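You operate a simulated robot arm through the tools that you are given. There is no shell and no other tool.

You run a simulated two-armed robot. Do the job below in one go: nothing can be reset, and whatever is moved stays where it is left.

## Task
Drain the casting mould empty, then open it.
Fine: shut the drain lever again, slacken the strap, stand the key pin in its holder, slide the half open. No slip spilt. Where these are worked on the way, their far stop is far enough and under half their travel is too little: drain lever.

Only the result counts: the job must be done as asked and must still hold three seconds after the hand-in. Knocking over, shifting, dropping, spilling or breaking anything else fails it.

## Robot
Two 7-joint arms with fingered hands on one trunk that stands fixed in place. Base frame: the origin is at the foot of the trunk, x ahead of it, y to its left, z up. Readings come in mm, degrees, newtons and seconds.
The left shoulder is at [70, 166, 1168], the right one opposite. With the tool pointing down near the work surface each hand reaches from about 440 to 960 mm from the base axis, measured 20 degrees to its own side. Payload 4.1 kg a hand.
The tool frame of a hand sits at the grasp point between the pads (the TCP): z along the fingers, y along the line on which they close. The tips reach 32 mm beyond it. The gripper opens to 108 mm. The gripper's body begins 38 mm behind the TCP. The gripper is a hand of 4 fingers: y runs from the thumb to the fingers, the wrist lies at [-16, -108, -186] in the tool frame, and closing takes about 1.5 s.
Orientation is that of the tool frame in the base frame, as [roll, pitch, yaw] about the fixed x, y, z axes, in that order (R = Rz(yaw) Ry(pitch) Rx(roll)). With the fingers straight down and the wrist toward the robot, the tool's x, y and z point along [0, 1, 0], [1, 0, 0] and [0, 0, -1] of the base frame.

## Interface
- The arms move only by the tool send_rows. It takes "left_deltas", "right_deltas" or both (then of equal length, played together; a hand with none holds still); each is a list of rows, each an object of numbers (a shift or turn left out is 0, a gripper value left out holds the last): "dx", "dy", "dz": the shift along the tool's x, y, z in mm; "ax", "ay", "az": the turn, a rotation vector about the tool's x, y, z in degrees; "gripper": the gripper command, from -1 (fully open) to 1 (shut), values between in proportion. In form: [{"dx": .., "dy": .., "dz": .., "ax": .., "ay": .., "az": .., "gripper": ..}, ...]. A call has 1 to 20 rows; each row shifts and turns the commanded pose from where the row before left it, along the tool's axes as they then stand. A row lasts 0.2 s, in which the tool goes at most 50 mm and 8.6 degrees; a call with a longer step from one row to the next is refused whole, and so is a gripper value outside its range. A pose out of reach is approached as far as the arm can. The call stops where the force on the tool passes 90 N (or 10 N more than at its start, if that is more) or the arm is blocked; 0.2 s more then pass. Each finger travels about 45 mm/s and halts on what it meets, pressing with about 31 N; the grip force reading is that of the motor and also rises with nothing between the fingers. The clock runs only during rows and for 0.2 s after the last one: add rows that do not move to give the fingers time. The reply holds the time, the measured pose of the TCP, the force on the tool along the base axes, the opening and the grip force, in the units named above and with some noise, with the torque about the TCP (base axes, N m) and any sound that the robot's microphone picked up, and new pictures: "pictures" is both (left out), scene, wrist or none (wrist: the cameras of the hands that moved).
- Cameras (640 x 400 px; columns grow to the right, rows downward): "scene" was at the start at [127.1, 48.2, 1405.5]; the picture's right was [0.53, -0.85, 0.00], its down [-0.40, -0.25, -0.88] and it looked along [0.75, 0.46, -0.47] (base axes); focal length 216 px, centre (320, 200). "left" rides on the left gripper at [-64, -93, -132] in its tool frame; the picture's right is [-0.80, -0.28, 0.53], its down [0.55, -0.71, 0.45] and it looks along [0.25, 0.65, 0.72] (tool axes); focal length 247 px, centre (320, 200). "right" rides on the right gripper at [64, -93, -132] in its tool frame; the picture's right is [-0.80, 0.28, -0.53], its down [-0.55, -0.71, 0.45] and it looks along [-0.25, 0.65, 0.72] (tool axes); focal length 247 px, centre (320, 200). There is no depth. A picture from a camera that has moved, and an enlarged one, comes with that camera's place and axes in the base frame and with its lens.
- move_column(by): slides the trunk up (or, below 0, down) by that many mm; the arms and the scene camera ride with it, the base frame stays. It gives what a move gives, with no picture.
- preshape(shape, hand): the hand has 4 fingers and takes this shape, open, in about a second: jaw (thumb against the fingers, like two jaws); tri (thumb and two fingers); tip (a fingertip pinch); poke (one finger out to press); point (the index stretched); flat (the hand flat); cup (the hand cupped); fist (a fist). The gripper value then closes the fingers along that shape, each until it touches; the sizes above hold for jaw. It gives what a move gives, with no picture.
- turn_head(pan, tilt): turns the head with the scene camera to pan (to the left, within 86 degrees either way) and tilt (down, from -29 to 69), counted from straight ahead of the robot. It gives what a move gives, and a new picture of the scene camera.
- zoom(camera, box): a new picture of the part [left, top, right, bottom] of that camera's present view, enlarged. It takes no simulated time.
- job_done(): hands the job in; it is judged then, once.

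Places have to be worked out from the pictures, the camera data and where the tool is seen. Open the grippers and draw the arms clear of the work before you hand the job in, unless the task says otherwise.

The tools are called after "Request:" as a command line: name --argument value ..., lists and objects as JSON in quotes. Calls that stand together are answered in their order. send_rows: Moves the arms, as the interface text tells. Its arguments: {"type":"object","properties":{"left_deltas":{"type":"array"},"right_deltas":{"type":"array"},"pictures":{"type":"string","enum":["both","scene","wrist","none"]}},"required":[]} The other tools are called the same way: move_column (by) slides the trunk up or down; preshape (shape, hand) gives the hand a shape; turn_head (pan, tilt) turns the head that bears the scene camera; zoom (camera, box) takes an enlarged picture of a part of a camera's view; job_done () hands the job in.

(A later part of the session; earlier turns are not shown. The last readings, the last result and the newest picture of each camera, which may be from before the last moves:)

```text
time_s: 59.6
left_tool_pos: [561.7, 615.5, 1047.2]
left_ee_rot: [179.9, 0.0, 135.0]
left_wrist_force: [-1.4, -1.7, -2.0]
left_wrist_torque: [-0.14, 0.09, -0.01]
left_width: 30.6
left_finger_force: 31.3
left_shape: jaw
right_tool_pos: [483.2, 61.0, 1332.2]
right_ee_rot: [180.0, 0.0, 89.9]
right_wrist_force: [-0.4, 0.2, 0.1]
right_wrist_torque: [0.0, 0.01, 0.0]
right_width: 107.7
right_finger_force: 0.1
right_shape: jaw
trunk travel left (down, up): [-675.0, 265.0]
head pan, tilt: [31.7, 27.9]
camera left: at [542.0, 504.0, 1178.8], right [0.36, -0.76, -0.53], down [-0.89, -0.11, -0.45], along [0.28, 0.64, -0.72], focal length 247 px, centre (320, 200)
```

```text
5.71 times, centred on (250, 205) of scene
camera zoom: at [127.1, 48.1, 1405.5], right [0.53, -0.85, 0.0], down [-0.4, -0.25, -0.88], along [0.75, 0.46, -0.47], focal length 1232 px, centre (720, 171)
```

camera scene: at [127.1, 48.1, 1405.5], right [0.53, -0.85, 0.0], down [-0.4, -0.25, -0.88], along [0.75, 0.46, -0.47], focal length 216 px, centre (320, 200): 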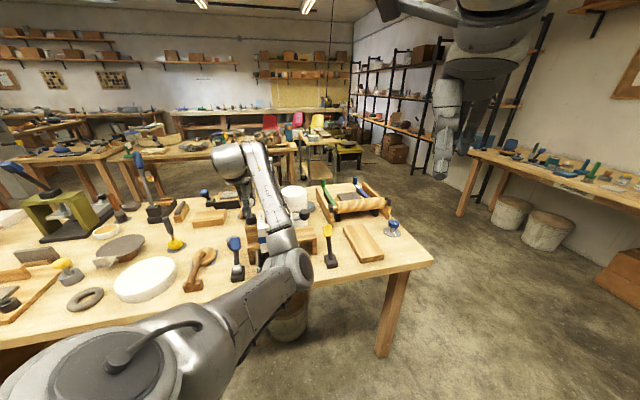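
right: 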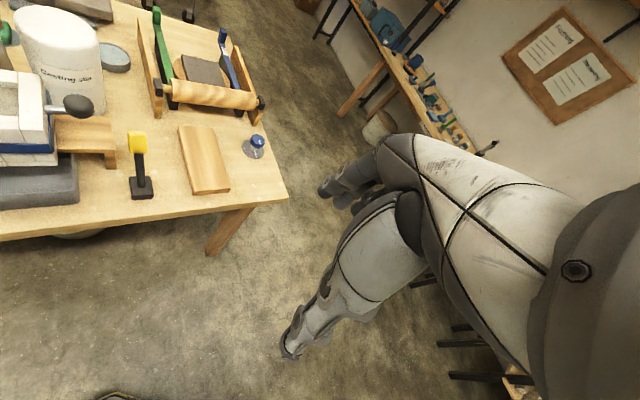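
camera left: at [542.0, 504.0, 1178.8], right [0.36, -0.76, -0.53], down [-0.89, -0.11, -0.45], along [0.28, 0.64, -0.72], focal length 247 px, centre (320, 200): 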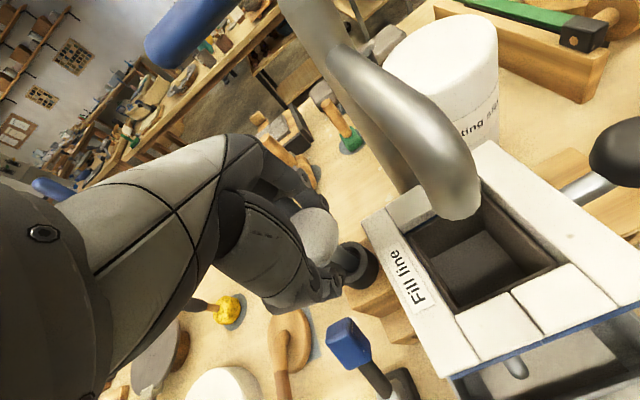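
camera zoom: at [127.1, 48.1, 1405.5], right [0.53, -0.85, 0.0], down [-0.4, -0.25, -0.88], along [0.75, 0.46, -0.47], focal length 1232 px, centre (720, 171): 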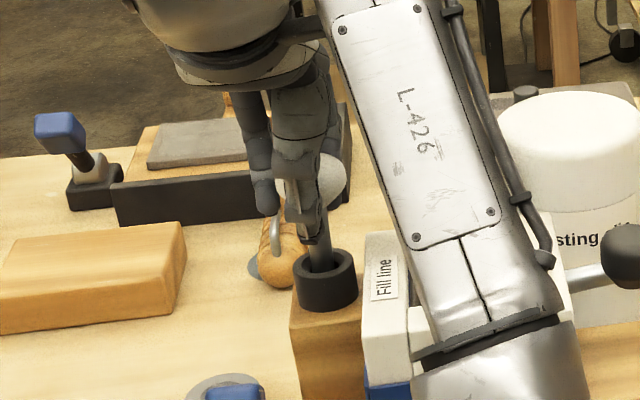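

Grip is firm (31 N, 30.6 mm wide, below the ball's equator). I lift slowly and watch the force.

Request:
send_rows --left_deltas '[{"dz": -5}, {"dz": -8}, {"dz": -10}, {"dz": -12}, {}]' --pictures "wrist"

Request:
zoom --camera "left" --box '[220, 150, 440, 370]'

Request:
zoom --camera "scene" --box '[210, 170, 290, 240]'

```text
time_s: 60.8
left_tool_pos: [562.7, 614.5, 1083.4]
left_ee_rot: [-179.9, 0.0, 135.0]
left_wrist_force: [0.4, 0.2, -0.4]
left_wrist_torque: [-0.02, 0.01, -0.03]
left_width: 26.1
left_finger_force: 30.9
left_shape: jaw
right_tool_pos: [483.5, 62.0, 1332.4]
right_ee_rot: [180.0, 0.0, 89.9]
right_wrist_force: [-0.3, -0.6, -0.4]
right_wrist_torque: [-0.02, -0.04, -0.02]
right_width: 107.7
right_finger_force: 0.2
right_shape: jaw
trunk travel left (down, up): [-675.0, 265.0]
head pan, tilt: [31.7, 27.9]
camera left: at [543.0, 504.2, 1213.5], right [0.36, -0.76, -0.53], down [-0.89, -0.11, -0.45], along [0.28, 0.64, -0.72], focal length 247 px, centre (320, 200)
```

left: 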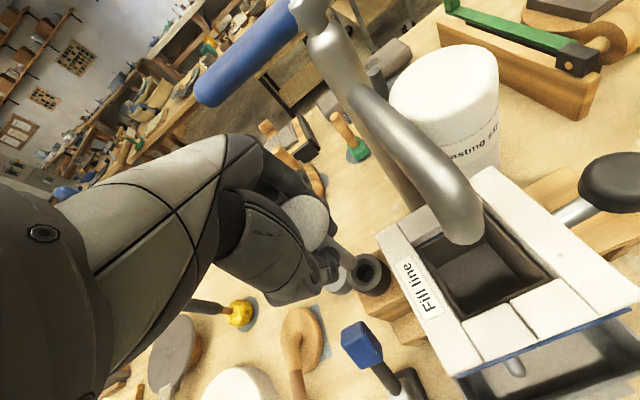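

```text
1.82 times, centred on (330, 260) of left
camera zoom: at [543.0, 504.2, 1213.5], right [0.36, -0.76, -0.53], down [-0.89, -0.11, -0.45], along [0.28, 0.64, -0.72], focal length 449 px, centre (302, 91)
```

zoom: 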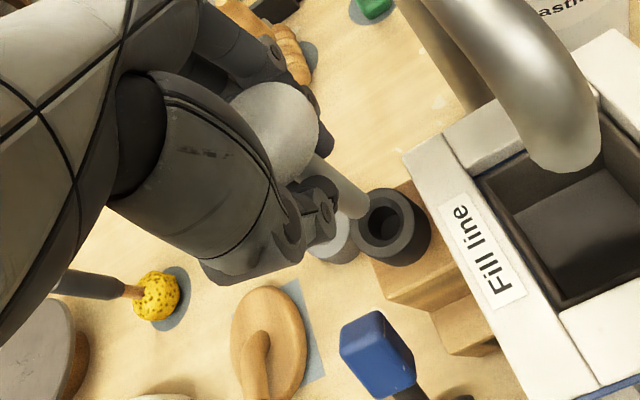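

```text
5.71 times, centred on (250, 205) of scene
camera zoom: at [127.4, 48.4, 1405.4], right [0.53, -0.85, 0.0], down [-0.4, -0.25, -0.88], along [0.75, 0.46, -0.47], focal length 1232 px, centre (720, 171)
```

zoom: 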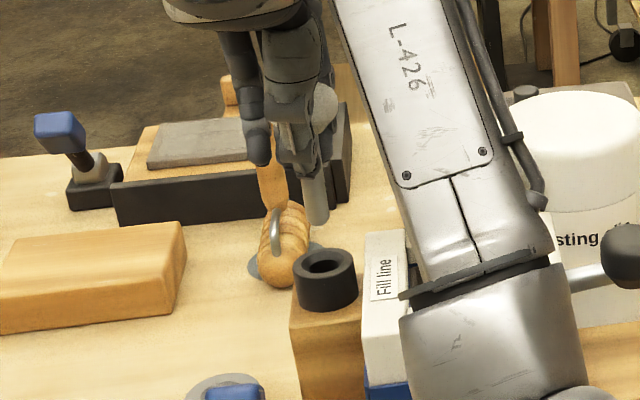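

The pin is already clear of its socket; it has popped up a little in the grip (width 26). I lift a bit more, pause, and check how it hangs.

Request:
send_rows --left_deltas '[{"dz": -10}, {"dz": -10}, {"dz": -10}, {}, {}, {}, {}, {}]' --pictures "wrist"

Request:
zoom --camera "left" --box '[260, 170, 380, 310]'

Request:
zoom --camera "scene" --box '[220, 160, 280, 220]'

```text
time_s: 62.6
left_tool_pos: [563.1, 614.4, 1110.7]
left_ee_rot: [-180.0, 0.0, 135.0]
left_wrist_force: [0.2, -0.1, -1.1]
left_wrist_torque: [0.01, 0.01, 0.03]
left_width: 26.4
left_finger_force: 31.1
left_shape: jaw
right_tool_pos: [482.7, 61.7, 1332.2]
right_ee_rot: [180.0, -0.1, 90.0]
right_wrist_force: [0.1, -0.3, 0.8]
right_wrist_torque: [-0.03, 0.01, -0.01]
right_width: 107.7
right_finger_force: 0.0
right_shape: jaw
trunk travel left (down, up): [-675.0, 265.0]
head pan, tilt: [31.7, 27.9]
camera left: at [542.8, 504.0, 1243.2], right [0.36, -0.76, -0.53], down [-0.89, -0.11, -0.45], along [0.28, 0.64, -0.72], focal length 247 px, centre (320, 200)
```

left: 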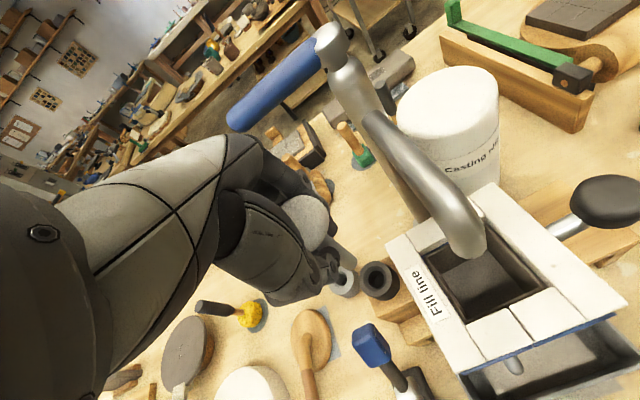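

```text
2.86 times, centred on (320, 240) of left
camera zoom: at [542.8, 504.0, 1243.2], right [0.36, -0.76, -0.53], down [-0.89, -0.11, -0.45], along [0.28, 0.64, -0.72], focal length 706 px, centre (320, 86)
```

zoom: 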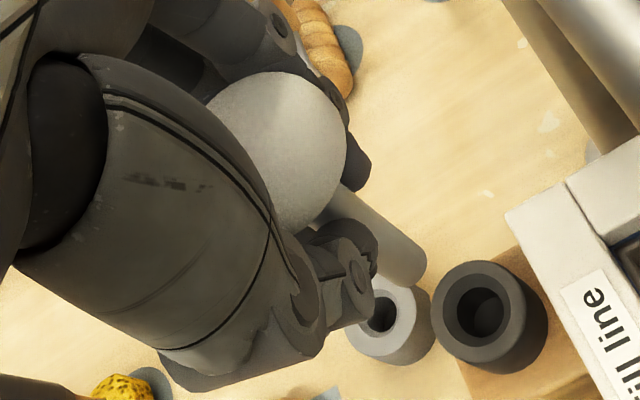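

```text
6.67 times, centred on (250, 190) of scene
camera zoom: at [127.2, 48.3, 1405.5], right [0.53, -0.85, 0.0], down [-0.4, -0.25, -0.88], along [0.75, 0.46, -0.47], focal length 1438 px, centre (787, 267)
```

zoom: 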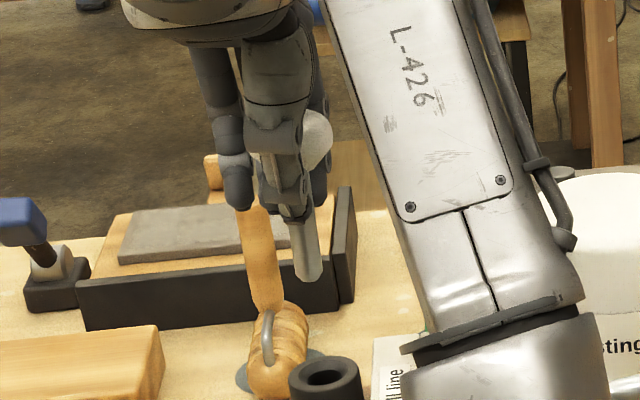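

The pin is held steadily with its tip at about (565, 617, 1044), i.e. ~67 mm below the TCP. I carry it first left, then back, to hover over the grey ring.

Request:
send_rows --left_deltas '[{"dx": 12}, {"dx": 18}, {"dx": 20}, {"dx": 20}, {"dx": 18}, {"dx": 12}, {"dy": 12}, {"dy": 16}, {"dy": 18}, {"dy": 16}, {"dy": 14}, {"dy": 10}, {}, {}]' --pictures "both"

Request:
zoom --camera "left" --box '[260, 170, 420, 350]'

Request:
zoom --camera "scene" --box '[180, 160, 280, 260]'

```text
time_s: 65.6
left_tool_pos: [553.4, 745.8, 1113.1]
left_ee_rot: [179.9, 0.0, 135.0]
left_wrist_force: [-0.4, -0.1, -0.3]
left_wrist_torque: [-0.05, -0.02, -0.05]
left_width: 26.2
left_finger_force: 30.8
left_shape: jaw
right_tool_pos: [482.4, 60.8, 1331.8]
right_ee_rot: [180.0, 0.0, 90.1]
right_wrist_force: [0.3, -0.1, -0.5]
right_wrist_torque: [0.02, 0.0, 0.0]
right_width: 107.7
right_finger_force: 0.0
right_shape: jaw
trunk travel left (down, up): [-675.0, 265.0]
head pan, tilt: [31.7, 27.9]
camera scene: at [127.2, 48.3, 1405.5], right [0.53, -0.85, 0.0], down [-0.4, -0.25, -0.88], along [0.75, 0.46, -0.47], focal length 216 px, centre (320, 200)
camera left: at [532.8, 635.8, 1243.3], right [0.36, -0.76, -0.53], down [-0.89, -0.11, -0.45], along [0.28, 0.64, -0.72], focal length 247 px, centre (320, 200)
```

scene: 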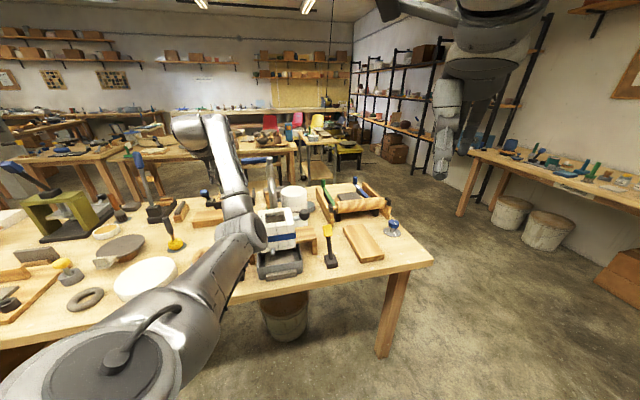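
left: 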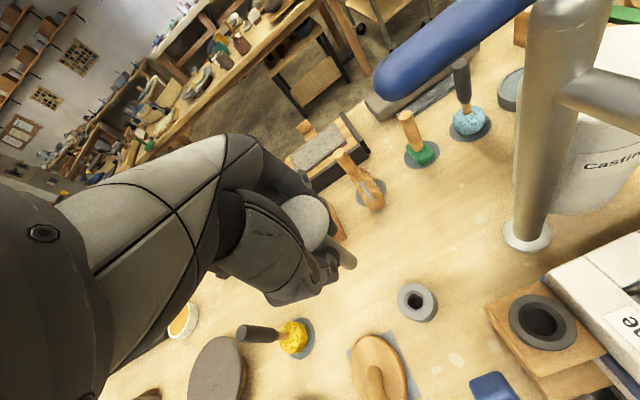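

```text
2.22 times, centred on (340, 260) of left
camera zoom: at [532.8, 635.8, 1243.3], right [0.36, -0.76, -0.53], down [-0.89, -0.11, -0.45], along [0.28, 0.64, -0.72], focal length 549 px, centre (276, 67)
```

zoom: 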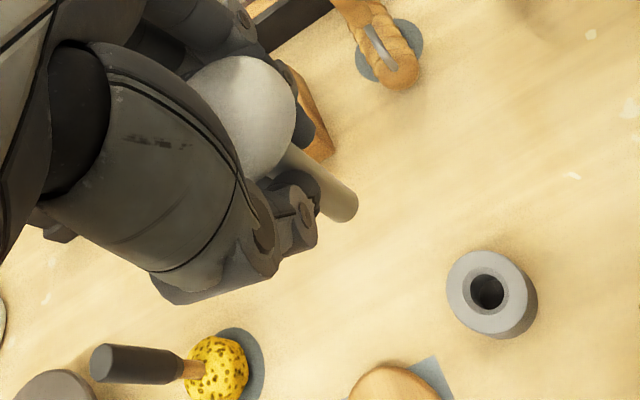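

```text
4.00 times, centred on (230, 210) of scene
camera zoom: at [127.2, 48.3, 1405.5], right [0.53, -0.85, 0.0], down [-0.4, -0.25, -0.88], along [0.75, 0.46, -0.47], focal length 863 px, centre (680, 160)
```

zoom: 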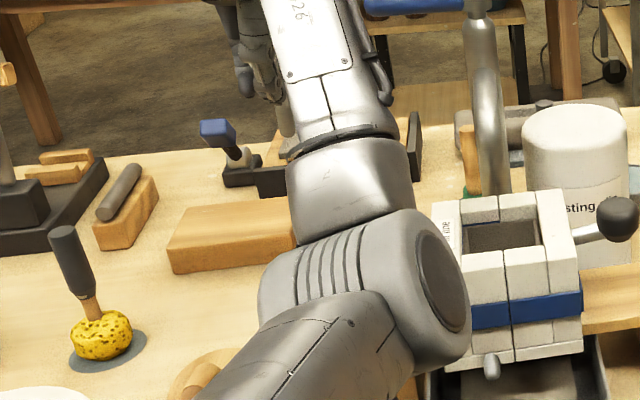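

Tip predicted at (555.6, 748.5), ring hole about (554.5, 750.5, 820). I lower the pin over the ring in stages.

Request:
send_rows --left_deltas '[{"dz": 15}, {"dz": 22}, {"dz": 25}, {"dz": 25}, {"dz": 25}, {"dz": 20}, {"dz": 15}, {"dz": 8}, {}, {}]' --pictures "both"

Request:
zoom --camera "left" --box '[260, 170, 420, 330]'

Request:
zoom --camera "scene" --box '[180, 170, 280, 270]'

```text
time_s: 67.8
left_tool_pos: [553.0, 747.7, 956.8]
left_ee_rot: [179.9, 0.0, 135.0]
left_wrist_force: [-0.4, -0.2, -0.5]
left_wrist_torque: [-0.03, 0.02, 0.02]
left_width: 26.3
left_finger_force: 30.5
left_shape: jaw
right_tool_pos: [483.0, 61.5, 1332.1]
right_ee_rot: [179.9, -0.1, 89.9]
right_wrist_force: [0.3, 0.4, 0.2]
right_wrist_torque: [0.0, -0.03, -0.03]
right_width: 107.6
right_finger_force: 0.0
right_shape: jaw
trunk travel left (down, up): [-675.0, 265.0]
head pan, tilt: [31.7, 27.9]
camera scene: at [127.2, 48.4, 1405.5], right [0.53, -0.85, 0.0], down [-0.4, -0.25, -0.88], along [0.75, 0.46, -0.47], focal length 216 px, centre (320, 200)
camera left: at [532.9, 636.5, 1087.5], right [0.36, -0.76, -0.53], down [-0.89, -0.11, -0.45], along [0.28, 0.64, -0.72], focal length 247 px, centre (320, 200)
```

scene: 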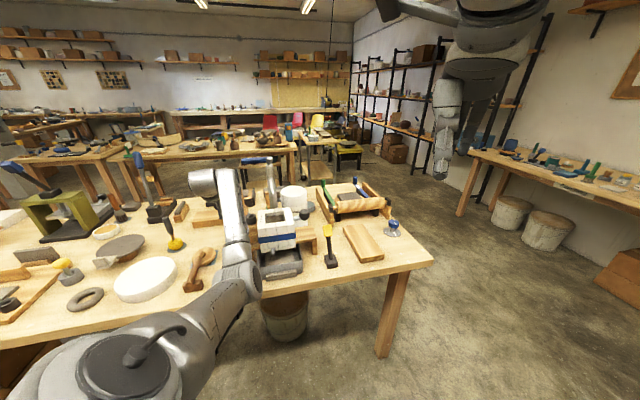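
left: 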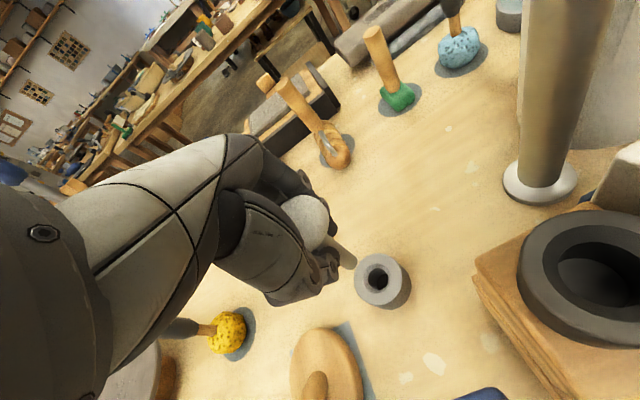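

```text
2.50 times, centred on (340, 250) of left
camera zoom: at [532.9, 636.5, 1087.5], right [0.36, -0.76, -0.53], down [-0.89, -0.11, -0.45], along [0.28, 0.64, -0.72], focal length 617 px, centre (270, 75)
```

zoom: 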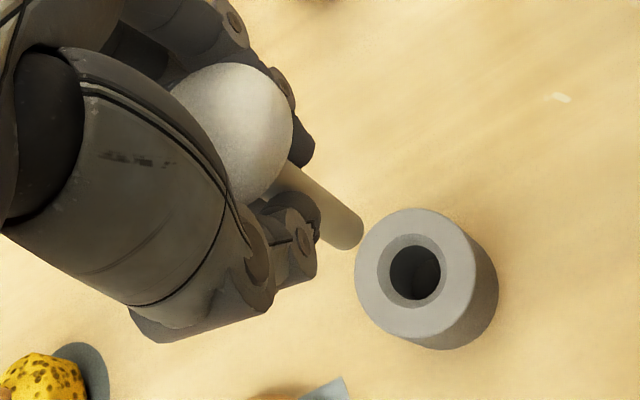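

```text
4.00 times, centred on (230, 220) of scene
camera zoom: at [127.2, 48.4, 1405.5], right [0.53, -0.85, 0.0], down [-0.4, -0.25, -0.88], along [0.75, 0.46, -0.47], focal length 863 px, centre (680, 120)
```

zoom: 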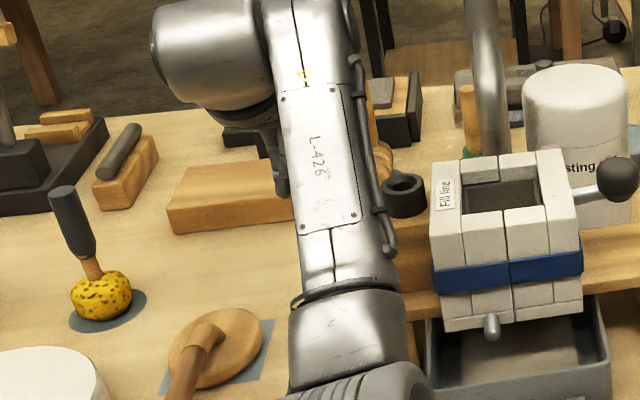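

Ring top refined to (554, 751, 822) with a wide chamfered hole; the tip is over it to within ~1–2 mm. I lower to just above the ring and check.

Request:
send_rows --left_deltas '[{"dx": 0.8, "dz": 12}, {"dz": 14}, {"dz": 14}, {"dz": 12}, {"dz": 8}, {}, {}]' --pictures "wrist"

Request:
zoom --camera "left" --box '[270, 180, 400, 310]'

```text
time_s: 69.4
left_tool_pos: [552.0, 746.4, 896.9]
left_ee_rot: [179.9, -0.1, 134.9]
left_wrist_force: [-0.5, 0.4, 0.1]
left_wrist_torque: [0.02, -0.04, -0.01]
left_width: 26.4
left_finger_force: 31.0
left_shape: jaw
right_tool_pos: [482.0, 60.5, 1333.3]
right_ee_rot: [179.9, 0.0, 90.1]
right_wrist_force: [-0.6, -0.3, -0.2]
right_wrist_torque: [-0.01, 0.01, 0.01]
right_width: 107.8
right_finger_force: 0.1
right_shape: jaw
trunk travel left (down, up): [-675.0, 265.0]
head pan, tilt: [31.7, 27.9]
camera left: at [532.1, 636.2, 1028.1], right [0.36, -0.76, -0.53], down [-0.89, -0.11, -0.45], along [0.28, 0.64, -0.72], focal length 247 px, centre (320, 200)
```

left: 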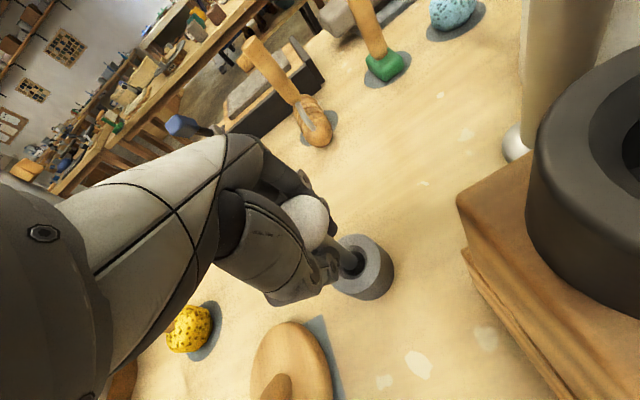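

```text
3.08 times, centred on (335, 245) of left
camera zoom: at [532.1, 636.2, 1028.1], right [0.36, -0.76, -0.53], down [-0.89, -0.11, -0.45], along [0.28, 0.64, -0.72], focal length 760 px, centre (274, 62)
```

zoom: 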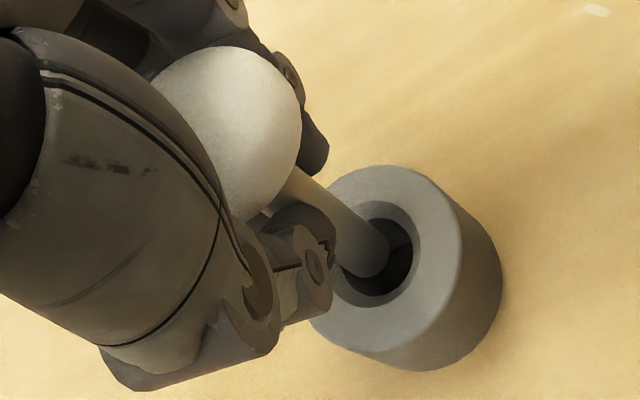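

The tip is entering the hole's mouth. I nudge 2 mm forward and lower it slowly, watching for contact.

Request:
send_rows --left_deltas '[{"dy": 2}, {"dz": 5}, {"dz": 6}, {"dz": 6}, {"dz": 5}, {}]' --pictures "wrist"

Request:
zoom --camera "left" --box '[270, 180, 400, 310]'

```text
time_s: 70.8
left_tool_pos: [552.9, 747.6, 873.8]
left_ee_rot: [-180.0, 0.1, 135.0]
left_wrist_force: [-1.7, -1.2, -0.9]
left_wrist_torque: [-0.02, 0.08, -0.03]
left_width: 26.2
left_finger_force: 30.6
left_shape: jaw
right_tool_pos: [482.5, 60.8, 1333.4]
right_ee_rot: [180.0, 0.1, 90.1]
right_wrist_force: [-0.2, -0.4, -0.5]
right_wrist_torque: [0.02, -0.01, -0.03]
right_width: 107.6
right_finger_force: 0.0
right_shape: jaw
trunk travel left (down, up): [-675.0, 265.0]
head pan, tilt: [31.7, 27.9]
camera left: at [532.7, 638.0, 1005.5], right [0.36, -0.76, -0.53], down [-0.89, -0.11, -0.45], along [0.28, 0.64, -0.72], focal length 247 px, centre (320, 200)
```

left: 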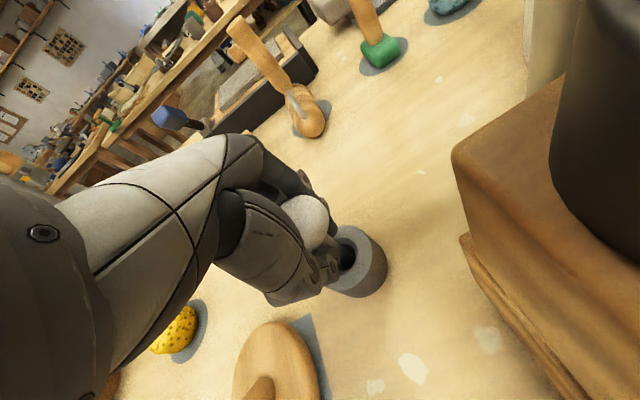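

```text
3.08 times, centred on (335, 245) of left
camera zoom: at [532.7, 638.0, 1005.5], right [0.36, -0.76, -0.53], down [-0.89, -0.11, -0.45], along [0.28, 0.64, -0.72], focal length 760 px, centre (274, 62)
```

zoom: 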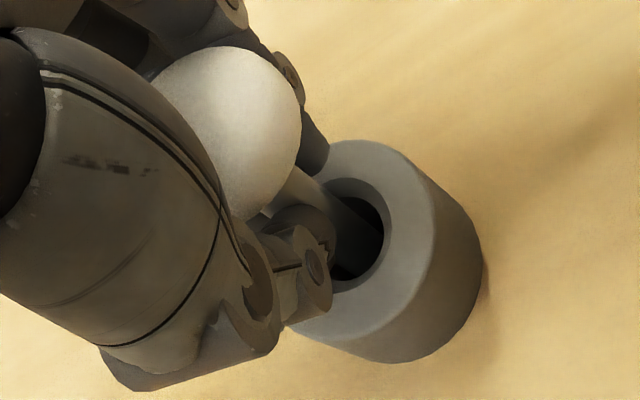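

The pin is ~15 mm into the hole with almost no force. I lower it further, gently.

Request:
send_rows --left_deltas '[{"dz": 4}, {"dz": 4}, {}]' --pictures "wrist"

Request:
zoom --camera "left" --box '[270, 180, 400, 310]'

```text
time_s: 71.6
left_tool_pos: [551.6, 747.6, 869.5]
left_ee_rot: [179.8, 0.0, 135.0]
left_wrist_force: [-0.5, -1.0, 10.3]
left_wrist_torque: [-0.03, -0.01, 0.03]
left_width: 26.3
left_finger_force: 31.3
left_shape: jaw
right_tool_pos: [481.9, 59.5, 1332.8]
right_ee_rot: [180.0, 0.0, 90.1]
right_wrist_force: [-0.1, 0.4, 0.0]
right_wrist_torque: [-0.01, -0.03, 0.01]
right_width: 107.5
right_finger_force: 0.0
right_shape: jaw
trunk travel left (down, up): [-675.0, 265.0]
head pan, tilt: [31.7, 27.9]
camera left: at [532.1, 636.5, 1000.2], right [0.37, -0.76, -0.53], down [-0.89, -0.11, -0.45], along [0.29, 0.64, -0.72], focal length 247 px, centre (320, 200)
```

left: 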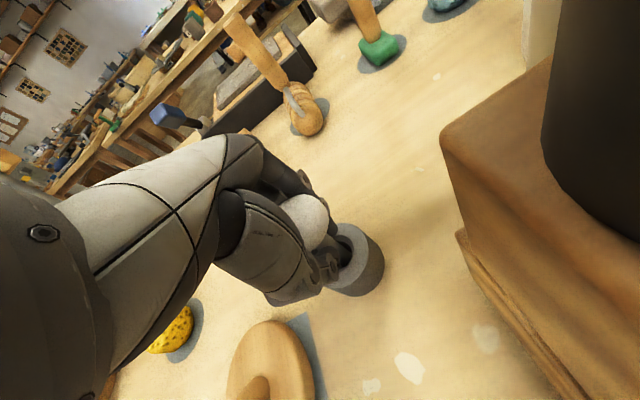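

```text
3.08 times, centred on (335, 245) of left
camera zoom: at [532.1, 636.5, 1000.2], right [0.37, -0.76, -0.53], down [-0.89, -0.11, -0.45], along [0.29, 0.64, -0.72], focal length 760 px, centre (274, 62)
```

zoom: 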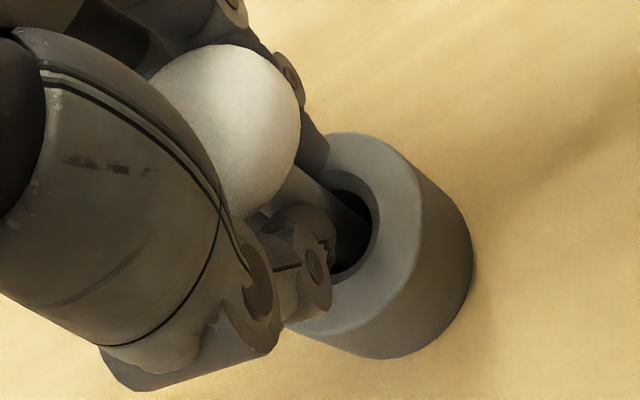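

The pin's tip sits on the holder's floor (10 N straight up, no side force). I ease off 1 mm and open the hand slowly.

Request:
send_rows --left_deltas '[{"dz": -1}, {"gripper": 0.45}, {}, {"gripper": 0.3}, {}, {"gripper": 0.1}, {}, {"gripper": -0.3}, {}, {"gripper": -1}, {}, {}, {}, {}]' --pictures "wrist"

Request:
zoom --camera "left" --box '[250, 160, 410, 320]'

```text
time_s: 74.6
left_tool_pos: [553.6, 748.0, 868.8]
left_ee_rot: [179.9, 0.0, 135.0]
left_wrist_force: [0.2, 0.5, -0.3]
left_wrist_torque: [-0.01, -0.02, 0.02]
left_width: 107.7
left_finger_force: 0.1
left_shape: jaw
right_tool_pos: [481.9, 60.8, 1332.8]
right_ee_rot: [-180.0, 0.0, 90.0]
right_wrist_force: [-1.1, -0.3, 0.0]
right_wrist_torque: [0.01, 0.0, 0.03]
right_width: 107.5
right_finger_force: 0.0
right_shape: jaw
trunk travel left (down, up): [-675.0, 265.0]
head pan, tilt: [31.7, 27.9]
camera left: at [533.1, 637.8, 998.8], right [0.36, -0.76, -0.53], down [-0.89, -0.11, -0.45], along [0.28, 0.64, -0.72], focal length 247 px, centre (320, 200)
```

left: 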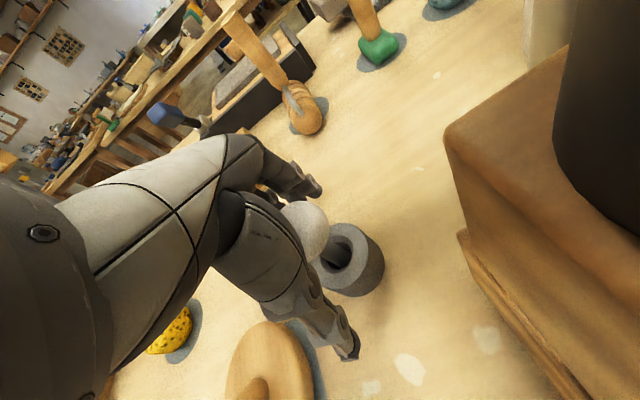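

```text
2.50 times, centred on (330, 240) of left
camera zoom: at [533.1, 637.8, 998.8], right [0.36, -0.76, -0.53], down [-0.89, -0.11, -0.45], along [0.28, 0.64, -0.72], focal length 617 px, centre (295, 100)
```

zoom: 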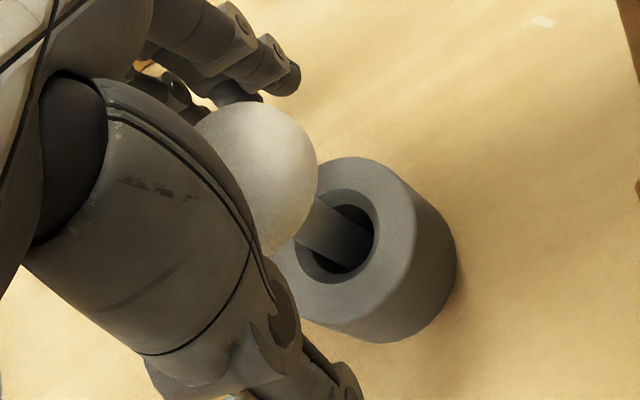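

The pin stands free in the ring. I rise straight up and look.

Request:
send_rows --left_deltas '[{"dz": -10}, {"dz": -20}, {"dz": -30}, {"dz": -40}, {"dz": -40}, {"dz": -40}, {"dz": -40}, {"dz": -40}, {}]' --pictures "both"

Request:
zoom --camera "left" --box '[310, 190, 510, 370]'

Request:
zoom --camera "scene" --box '[200, 170, 340, 280]'

```text
time_s: 76.6
left_tool_pos: [555.5, 746.5, 1125.9]
left_ee_rot: [180.0, 0.0, 135.0]
left_wrist_force: [0.5, 0.1, -0.5]
left_wrist_torque: [0.02, 0.03, 0.04]
left_width: 107.9
left_finger_force: 0.0
left_shape: jaw
right_tool_pos: [482.4, 60.9, 1332.9]
right_ee_rot: [180.0, -0.1, 90.0]
right_wrist_force: [-0.6, 1.4, 0.0]
right_wrist_torque: [0.02, -0.01, 0.0]
right_width: 107.6
right_finger_force: 0.0
right_shape: jaw
trunk travel left (down, up): [-675.0, 265.0]
head pan, tilt: [31.7, 27.9]
camera scene: at [127.5, 48.7, 1405.4], right [0.53, -0.85, 0.0], down [-0.4, -0.25, -0.88], along [0.75, 0.46, -0.47], focal length 216 px, centre (320, 200)
camera left: at [534.9, 635.9, 1257.7], right [0.36, -0.76, -0.53], down [-0.89, -0.11, -0.45], along [0.28, 0.63, -0.72], focal length 247 px, centre (320, 200)
```

scene: 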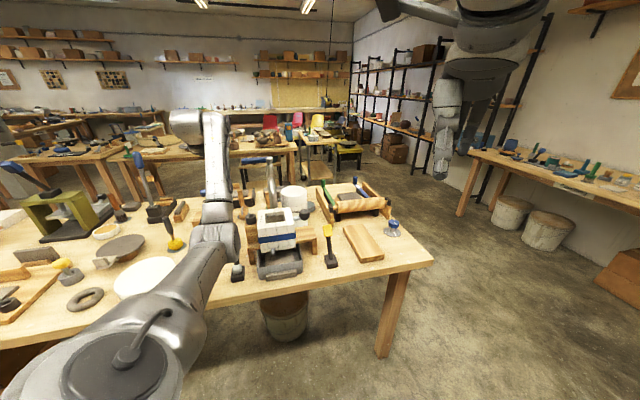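
left: 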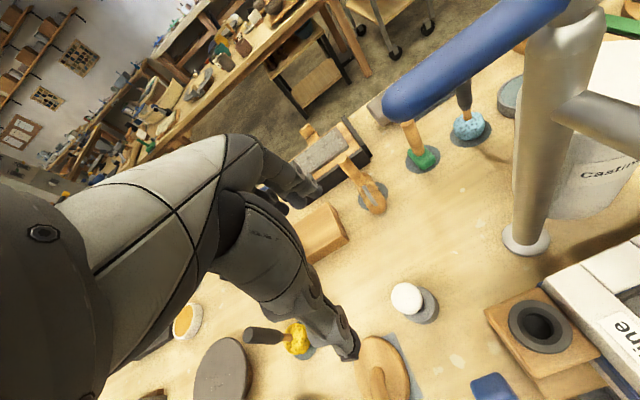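

```text
2.22 times, centred on (410, 280) of left
camera zoom: at [534.9, 635.9, 1257.7], right [0.36, -0.76, -0.53], down [-0.89, -0.11, -0.45], along [0.28, 0.63, -0.72], focal length 549 px, centre (120, 22)
```

zoom: 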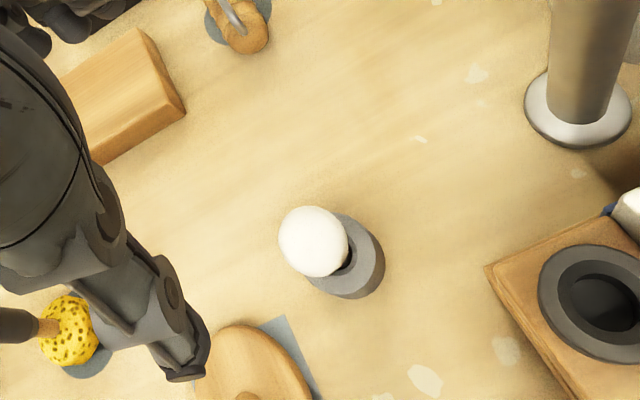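

```text
3.64 times, centred on (270, 225) of scene
camera zoom: at [127.5, 48.7, 1405.4], right [0.53, -0.85, 0.0], down [-0.4, -0.25, -0.88], along [0.75, 0.46, -0.47], focal length 784 px, centre (502, 109)
```

zoom: 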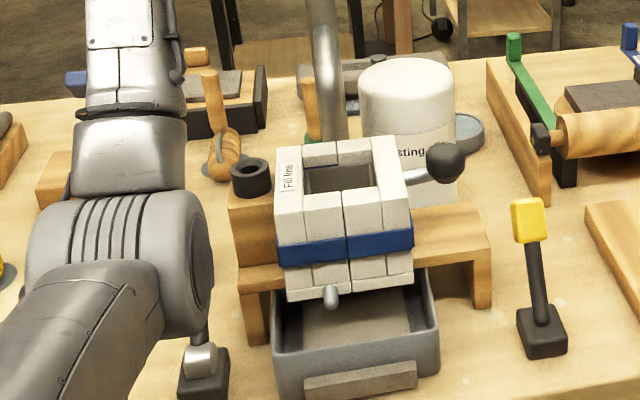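

The pin stands seated in the ring (ball ~60 mm above the rim, as in its old socket). Now to the sliding half: I go around in front of the tap spout to approach the black knob (~(676, 454, 984)).

Request:
send_rows --left_deltas '[{"dy": -30, "dz": -10}, {"dy": -40}, {"dy": -40}, {"dy": -40}, {"dy": -40}, {"dy": -40}, {"dx": -30}, {"dx": -40}, {"dx": -40}, {"dx": -40}, {"dx": -40}, {"dx": -40}, {"dx": -40}, {"dx": -25}, {}]' --pictures "both"

Request:
zoom --camera "left" --box '[260, 100, 500, 300]'

Request:
zoom --camera "scene" --box '[200, 170, 340, 280]'

```text
time_s: 79.8
left_tool_pos: [599.9, 376.7, 1137.1]
left_ee_rot: [-179.9, 0.0, 134.9]
left_wrist_force: [0.3, -0.6, 0.1]
left_wrist_torque: [0.02, -0.03, 0.02]
left_width: 107.8
left_finger_force: 0.1
left_shape: jaw
right_tool_pos: [482.7, 60.8, 1333.3]
right_ee_rot: [-179.9, 0.0, 90.0]
right_wrist_force: [-0.8, -0.1, -0.3]
right_wrist_torque: [0.01, 0.01, 0.01]
right_width: 107.6
right_finger_force: 0.1
right_shape: jaw
trunk travel left (down, up): [-675.0, 265.0]
head pan, tilt: [31.7, 27.9]
camera scene: at [127.0, 48.5, 1405.5], right [0.53, -0.85, 0.0], down [-0.4, -0.25, -0.88], along [0.75, 0.46, -0.47], focal length 216 px, centre (320, 200)
camera left: at [580.3, 266.2, 1269.8], right [0.36, -0.76, -0.53], down [-0.89, -0.11, -0.45], along [0.28, 0.64, -0.72], focal length 247 px, centre (320, 200)
```

scene: 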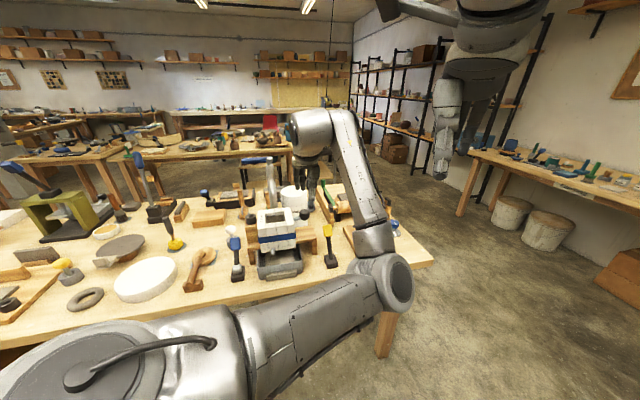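
left: 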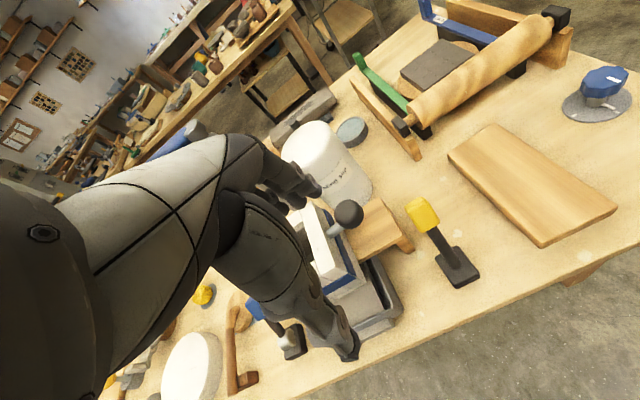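

```text
2.00 times, centred on (380, 200) of left
camera zoom: at [580.3, 266.2, 1269.8], right [0.36, -0.76, -0.53], down [-0.89, -0.11, -0.45], along [0.28, 0.64, -0.72], focal length 494 px, centre (200, 200)
```

zoom: 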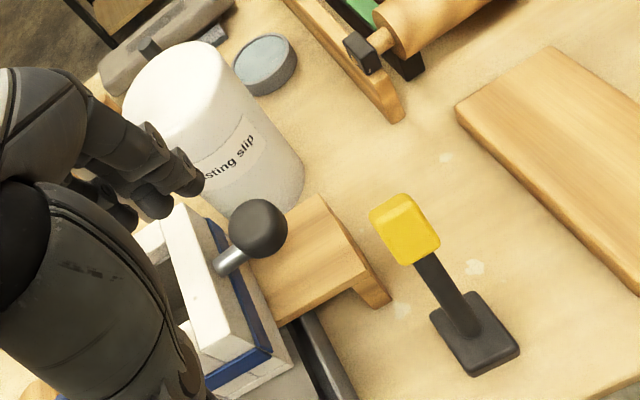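

```text
3.64 times, centred on (270, 225) of scene
camera zoom: at [127.0, 48.5, 1405.5], right [0.53, -0.85, 0.0], down [-0.4, -0.25, -0.88], along [0.75, 0.46, -0.47], focal length 784 px, centre (502, 109)
```

zoom: 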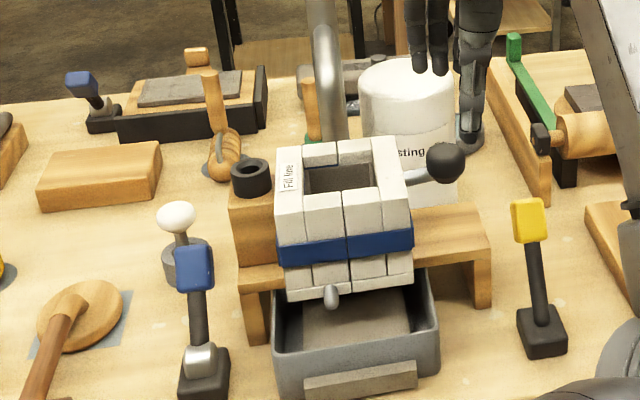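

Clear view: the pin stands in the ring, both levers are set. The black knob is at about (674, 454, 985). I move over it at the present height.

Request:
send_rows --left_deltas '[{"dy": 20}, {"dy": 25}, {"dy": 25}, {"dy": 22}, {"dy": 15}, {"dz": 20}, {"dz": 20}, {}]' --pictures "both"

Request:
zoom --camera "left" --box '[230, 170, 430, 370]'

Request:
zoom --camera "scene" --box '[240, 160, 360, 260]'

Request:
zoom --camera "right" --box '[0, 30, 200, 210]'

```text
time_s: 81.6
left_tool_pos: [674.8, 453.9, 1097.1]
left_ee_rot: [180.0, -0.1, 135.0]
left_wrist_force: [-0.3, 0.1, -0.2]
left_wrist_torque: [-0.01, 0.0, -0.01]
left_width: 108.1
left_finger_force: 0.1
left_shape: jaw
right_tool_pos: [483.5, 61.4, 1333.0]
right_ee_rot: [180.0, 0.0, 90.0]
right_wrist_force: [0.3, 0.5, 0.5]
right_wrist_torque: [0.02, 0.0, 0.01]
right_width: 107.6
right_finger_force: 0.0
right_shape: jaw
trunk travel left (down, up): [-675.0, 265.0]
head pan, tilt: [31.7, 27.9]
camera scene: at [127.0, 48.0, 1405.5], right [0.53, -0.85, 0.0], down [-0.4, -0.25, -0.88], along [0.75, 0.46, -0.47], focal length 216 px, centre (320, 200)
camera left: at [654.5, 342.7, 1228.6], right [0.36, -0.76, -0.53], down [-0.89, -0.11, -0.45], along [0.28, 0.64, -0.72], focal length 247 px, centre (320, 200)
```

scene: 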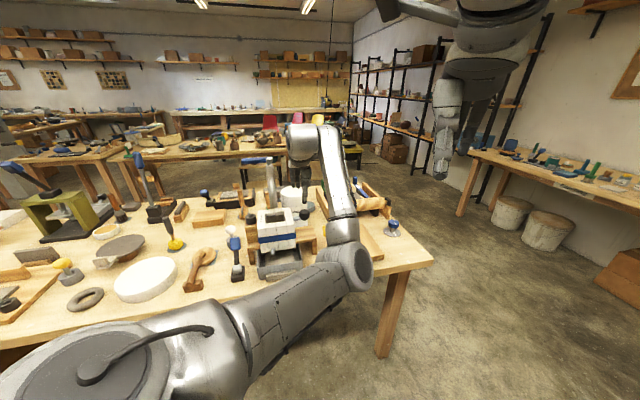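
left: 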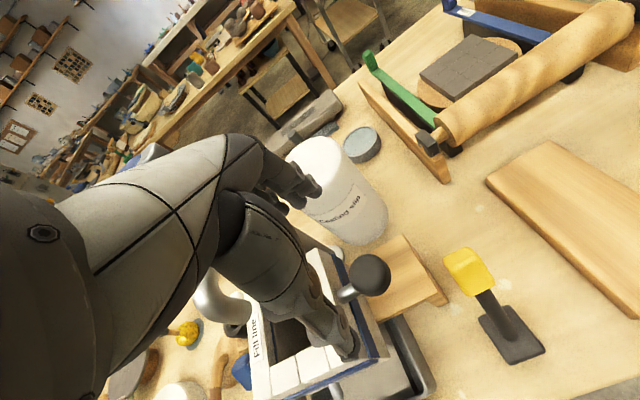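

```text
2.00 times, centred on (330, 270) of left
camera zoom: at [654.5, 342.7, 1228.6], right [0.36, -0.76, -0.53], down [-0.89, -0.11, -0.45], along [0.28, 0.64, -0.72], focal length 494 px, centre (300, 60)
```

zoom: 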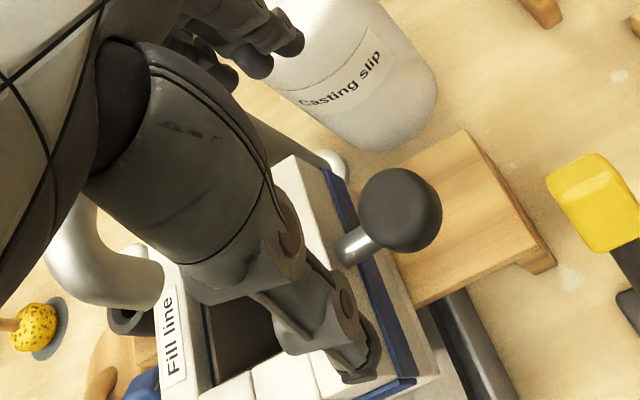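

```text
4.00 times, centred on (300, 210) of scene
camera zoom: at [127.0, 48.0, 1405.5], right [0.53, -0.85, 0.0], down [-0.4, -0.25, -0.88], along [0.75, 0.46, -0.47], focal length 863 px, centre (400, 160)
```

zoom: 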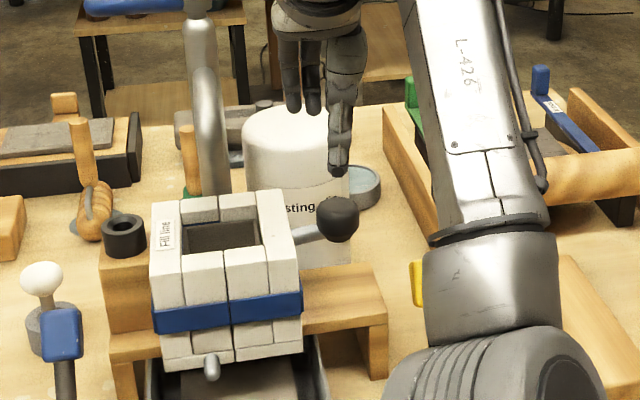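

```text
2.22 times, centred on (100, 120) of right
camera zoom: at [389.5, 126.7, 1464.7], right [0.28, -0.8, 0.53], down [-0.71, -0.55, -0.45], along [0.65, -0.25, -0.72], focal length 549 px, centre (809, 378)
```

zoom: 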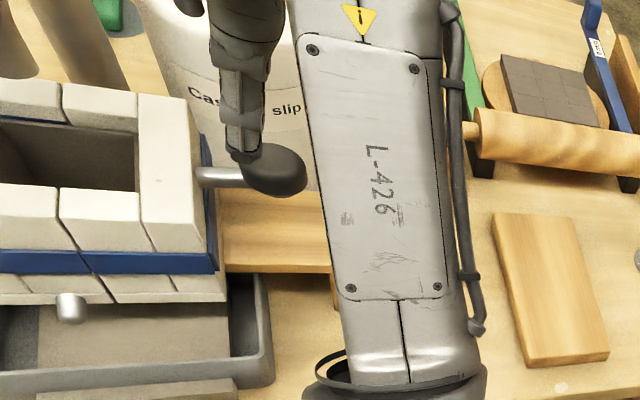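

Knob centre ≈ (676.5, 456, 980). I'll grasp it a bit high (TCP z ≈ 994) so the fingertips stay clear above the yellow lever when sliding right. Descending with the open hand straddling it.

Request:
send_rows --left_deltas '[{"dx": 4, "dy": 2.5, "dz": 15}, {"dz": 25}, {"dz": 25}, {"dz": 20}, {"dz": 18}, {}]' --pictures "both"

Request:
zoom --camera "left" --box '[230, 150, 430, 350]'

Request:
zoom --camera "scene" --box '[240, 160, 360, 260]'

```text
time_s: 83.0
left_tool_pos: [673.3, 457.5, 992.5]
left_ee_rot: [180.0, 0.0, 135.0]
left_wrist_force: [-0.2, -0.1, 0.9]
left_wrist_torque: [-0.02, -0.03, -0.01]
left_width: 107.6
left_finger_force: 0.1
left_shape: jaw
right_tool_pos: [482.3, 60.5, 1333.7]
right_ee_rot: [180.0, 0.0, 90.1]
right_wrist_force: [0.5, 0.1, 0.5]
right_wrist_torque: [0.01, -0.01, -0.02]
right_width: 107.7
right_finger_force: 0.1
right_shape: jaw
trunk travel left (down, up): [-675.0, 265.0]
head pan, tilt: [31.7, 27.9]
camera scene: at [127.1, 48.0, 1405.5], right [0.53, -0.85, 0.0], down [-0.4, -0.25, -0.88], along [0.75, 0.46, -0.47], focal length 216 px, centre (320, 200)
camera left: at [653.4, 346.3, 1125.2], right [0.36, -0.76, -0.53], down [-0.89, -0.11, -0.45], along [0.28, 0.64, -0.72], focal length 247 px, centre (320, 200)
```

scene: 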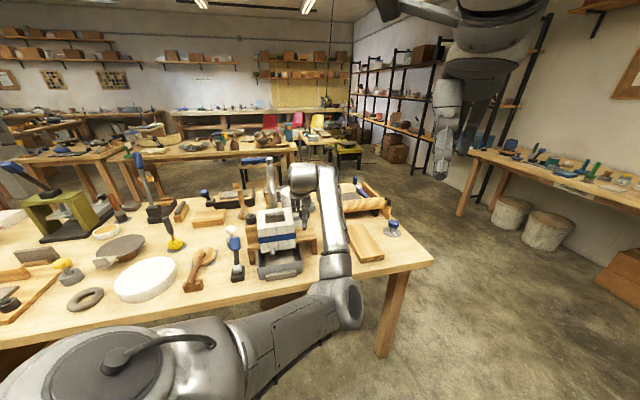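
left: 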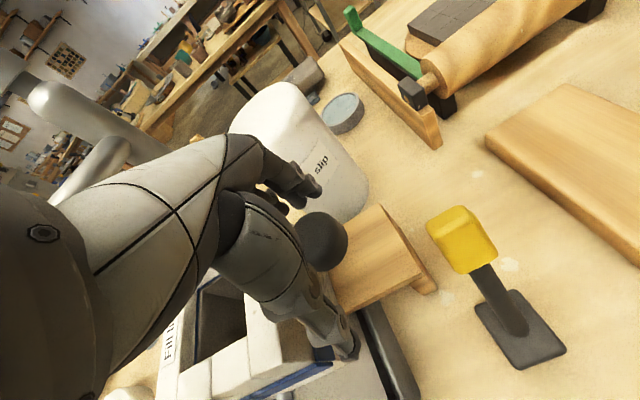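

```text
2.00 times, centred on (330, 250) of left
camera zoom: at [653.4, 346.3, 1125.2], right [0.36, -0.76, -0.53], down [-0.89, -0.11, -0.45], along [0.28, 0.64, -0.72], focal length 494 px, centre (300, 100)
```

zoom: 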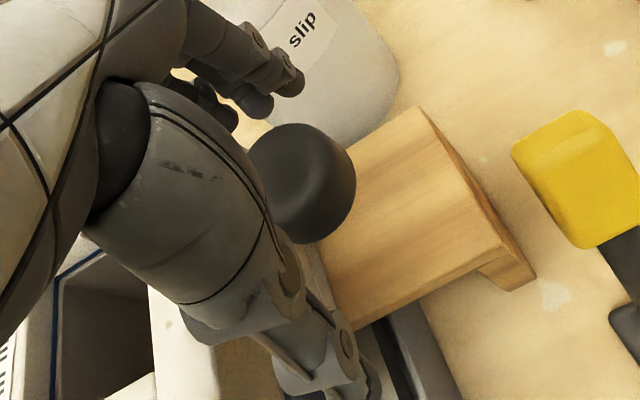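

```text
4.00 times, centred on (300, 210) of scene
camera zoom: at [127.1, 48.0, 1405.5], right [0.53, -0.85, 0.0], down [-0.4, -0.25, -0.88], along [0.75, 0.46, -0.47], focal length 863 px, centre (400, 160)
```

zoom: 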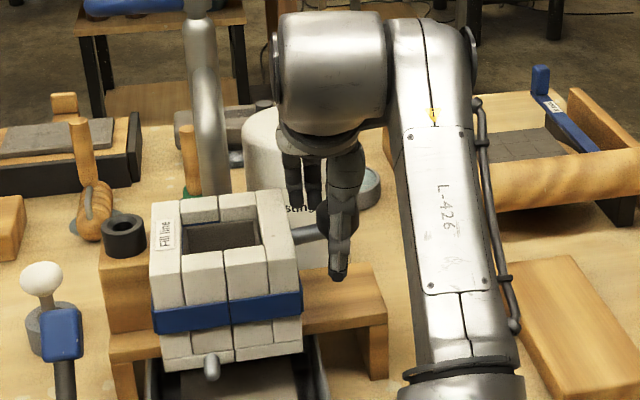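

The knob is centred between thumb and fingers. Closing on it.

Request:
send_rows --left_deltas '[{"gripper": 0.0}, {}, {}, {}, {}, {"gripper": 0.5}, {}, {"gripper": 1}, {}, {}, {}]' --pictures "wrist"

Request:
zoom --camera "left" --box '[230, 150, 430, 350]'

```text
time_s: 85.4
left_tool_pos: [673.8, 457.7, 993.7]
left_ee_rot: [-180.0, 0.0, 135.0]
left_wrist_force: [-2.9, -1.4, -2.9]
left_wrist_torque: [0.01, 0.1, -0.14]
left_width: 29.7
left_finger_force: 30.8
left_shape: jaw
right_tool_pos: [482.1, 62.1, 1333.1]
right_ee_rot: [-180.0, 0.0, 90.0]
right_wrist_force: [-0.4, -0.7, 0.2]
right_wrist_torque: [0.0, -0.05, -0.01]
right_width: 107.4
right_finger_force: 0.0
right_shape: jaw
trunk travel left (down, up): [-675.0, 265.0]
head pan, tilt: [31.7, 27.9]
camera left: at [653.4, 346.4, 1125.3], right [0.36, -0.76, -0.53], down [-0.89, -0.11, -0.45], along [0.28, 0.64, -0.72], focal length 247 px, centre (320, 200)
```

left: 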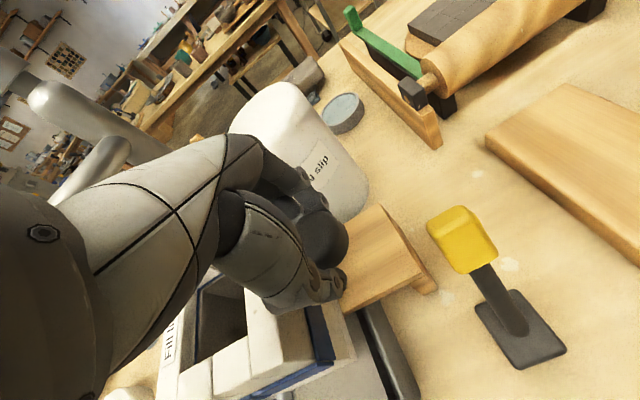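

```text
2.00 times, centred on (330, 250) of left
camera zoom: at [653.4, 346.4, 1125.3], right [0.36, -0.76, -0.53], down [-0.89, -0.11, -0.45], along [0.28, 0.64, -0.72], focal length 494 px, centre (300, 100)
```

zoom: 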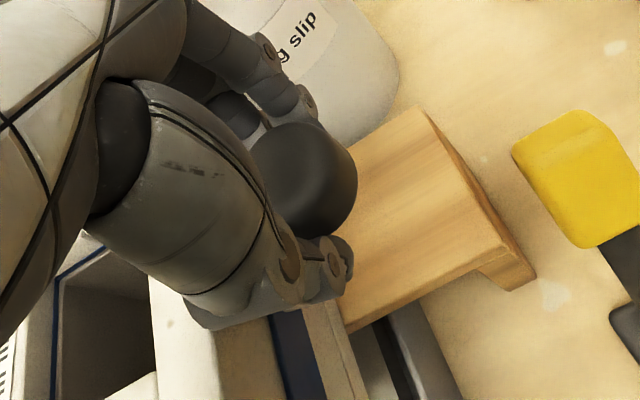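

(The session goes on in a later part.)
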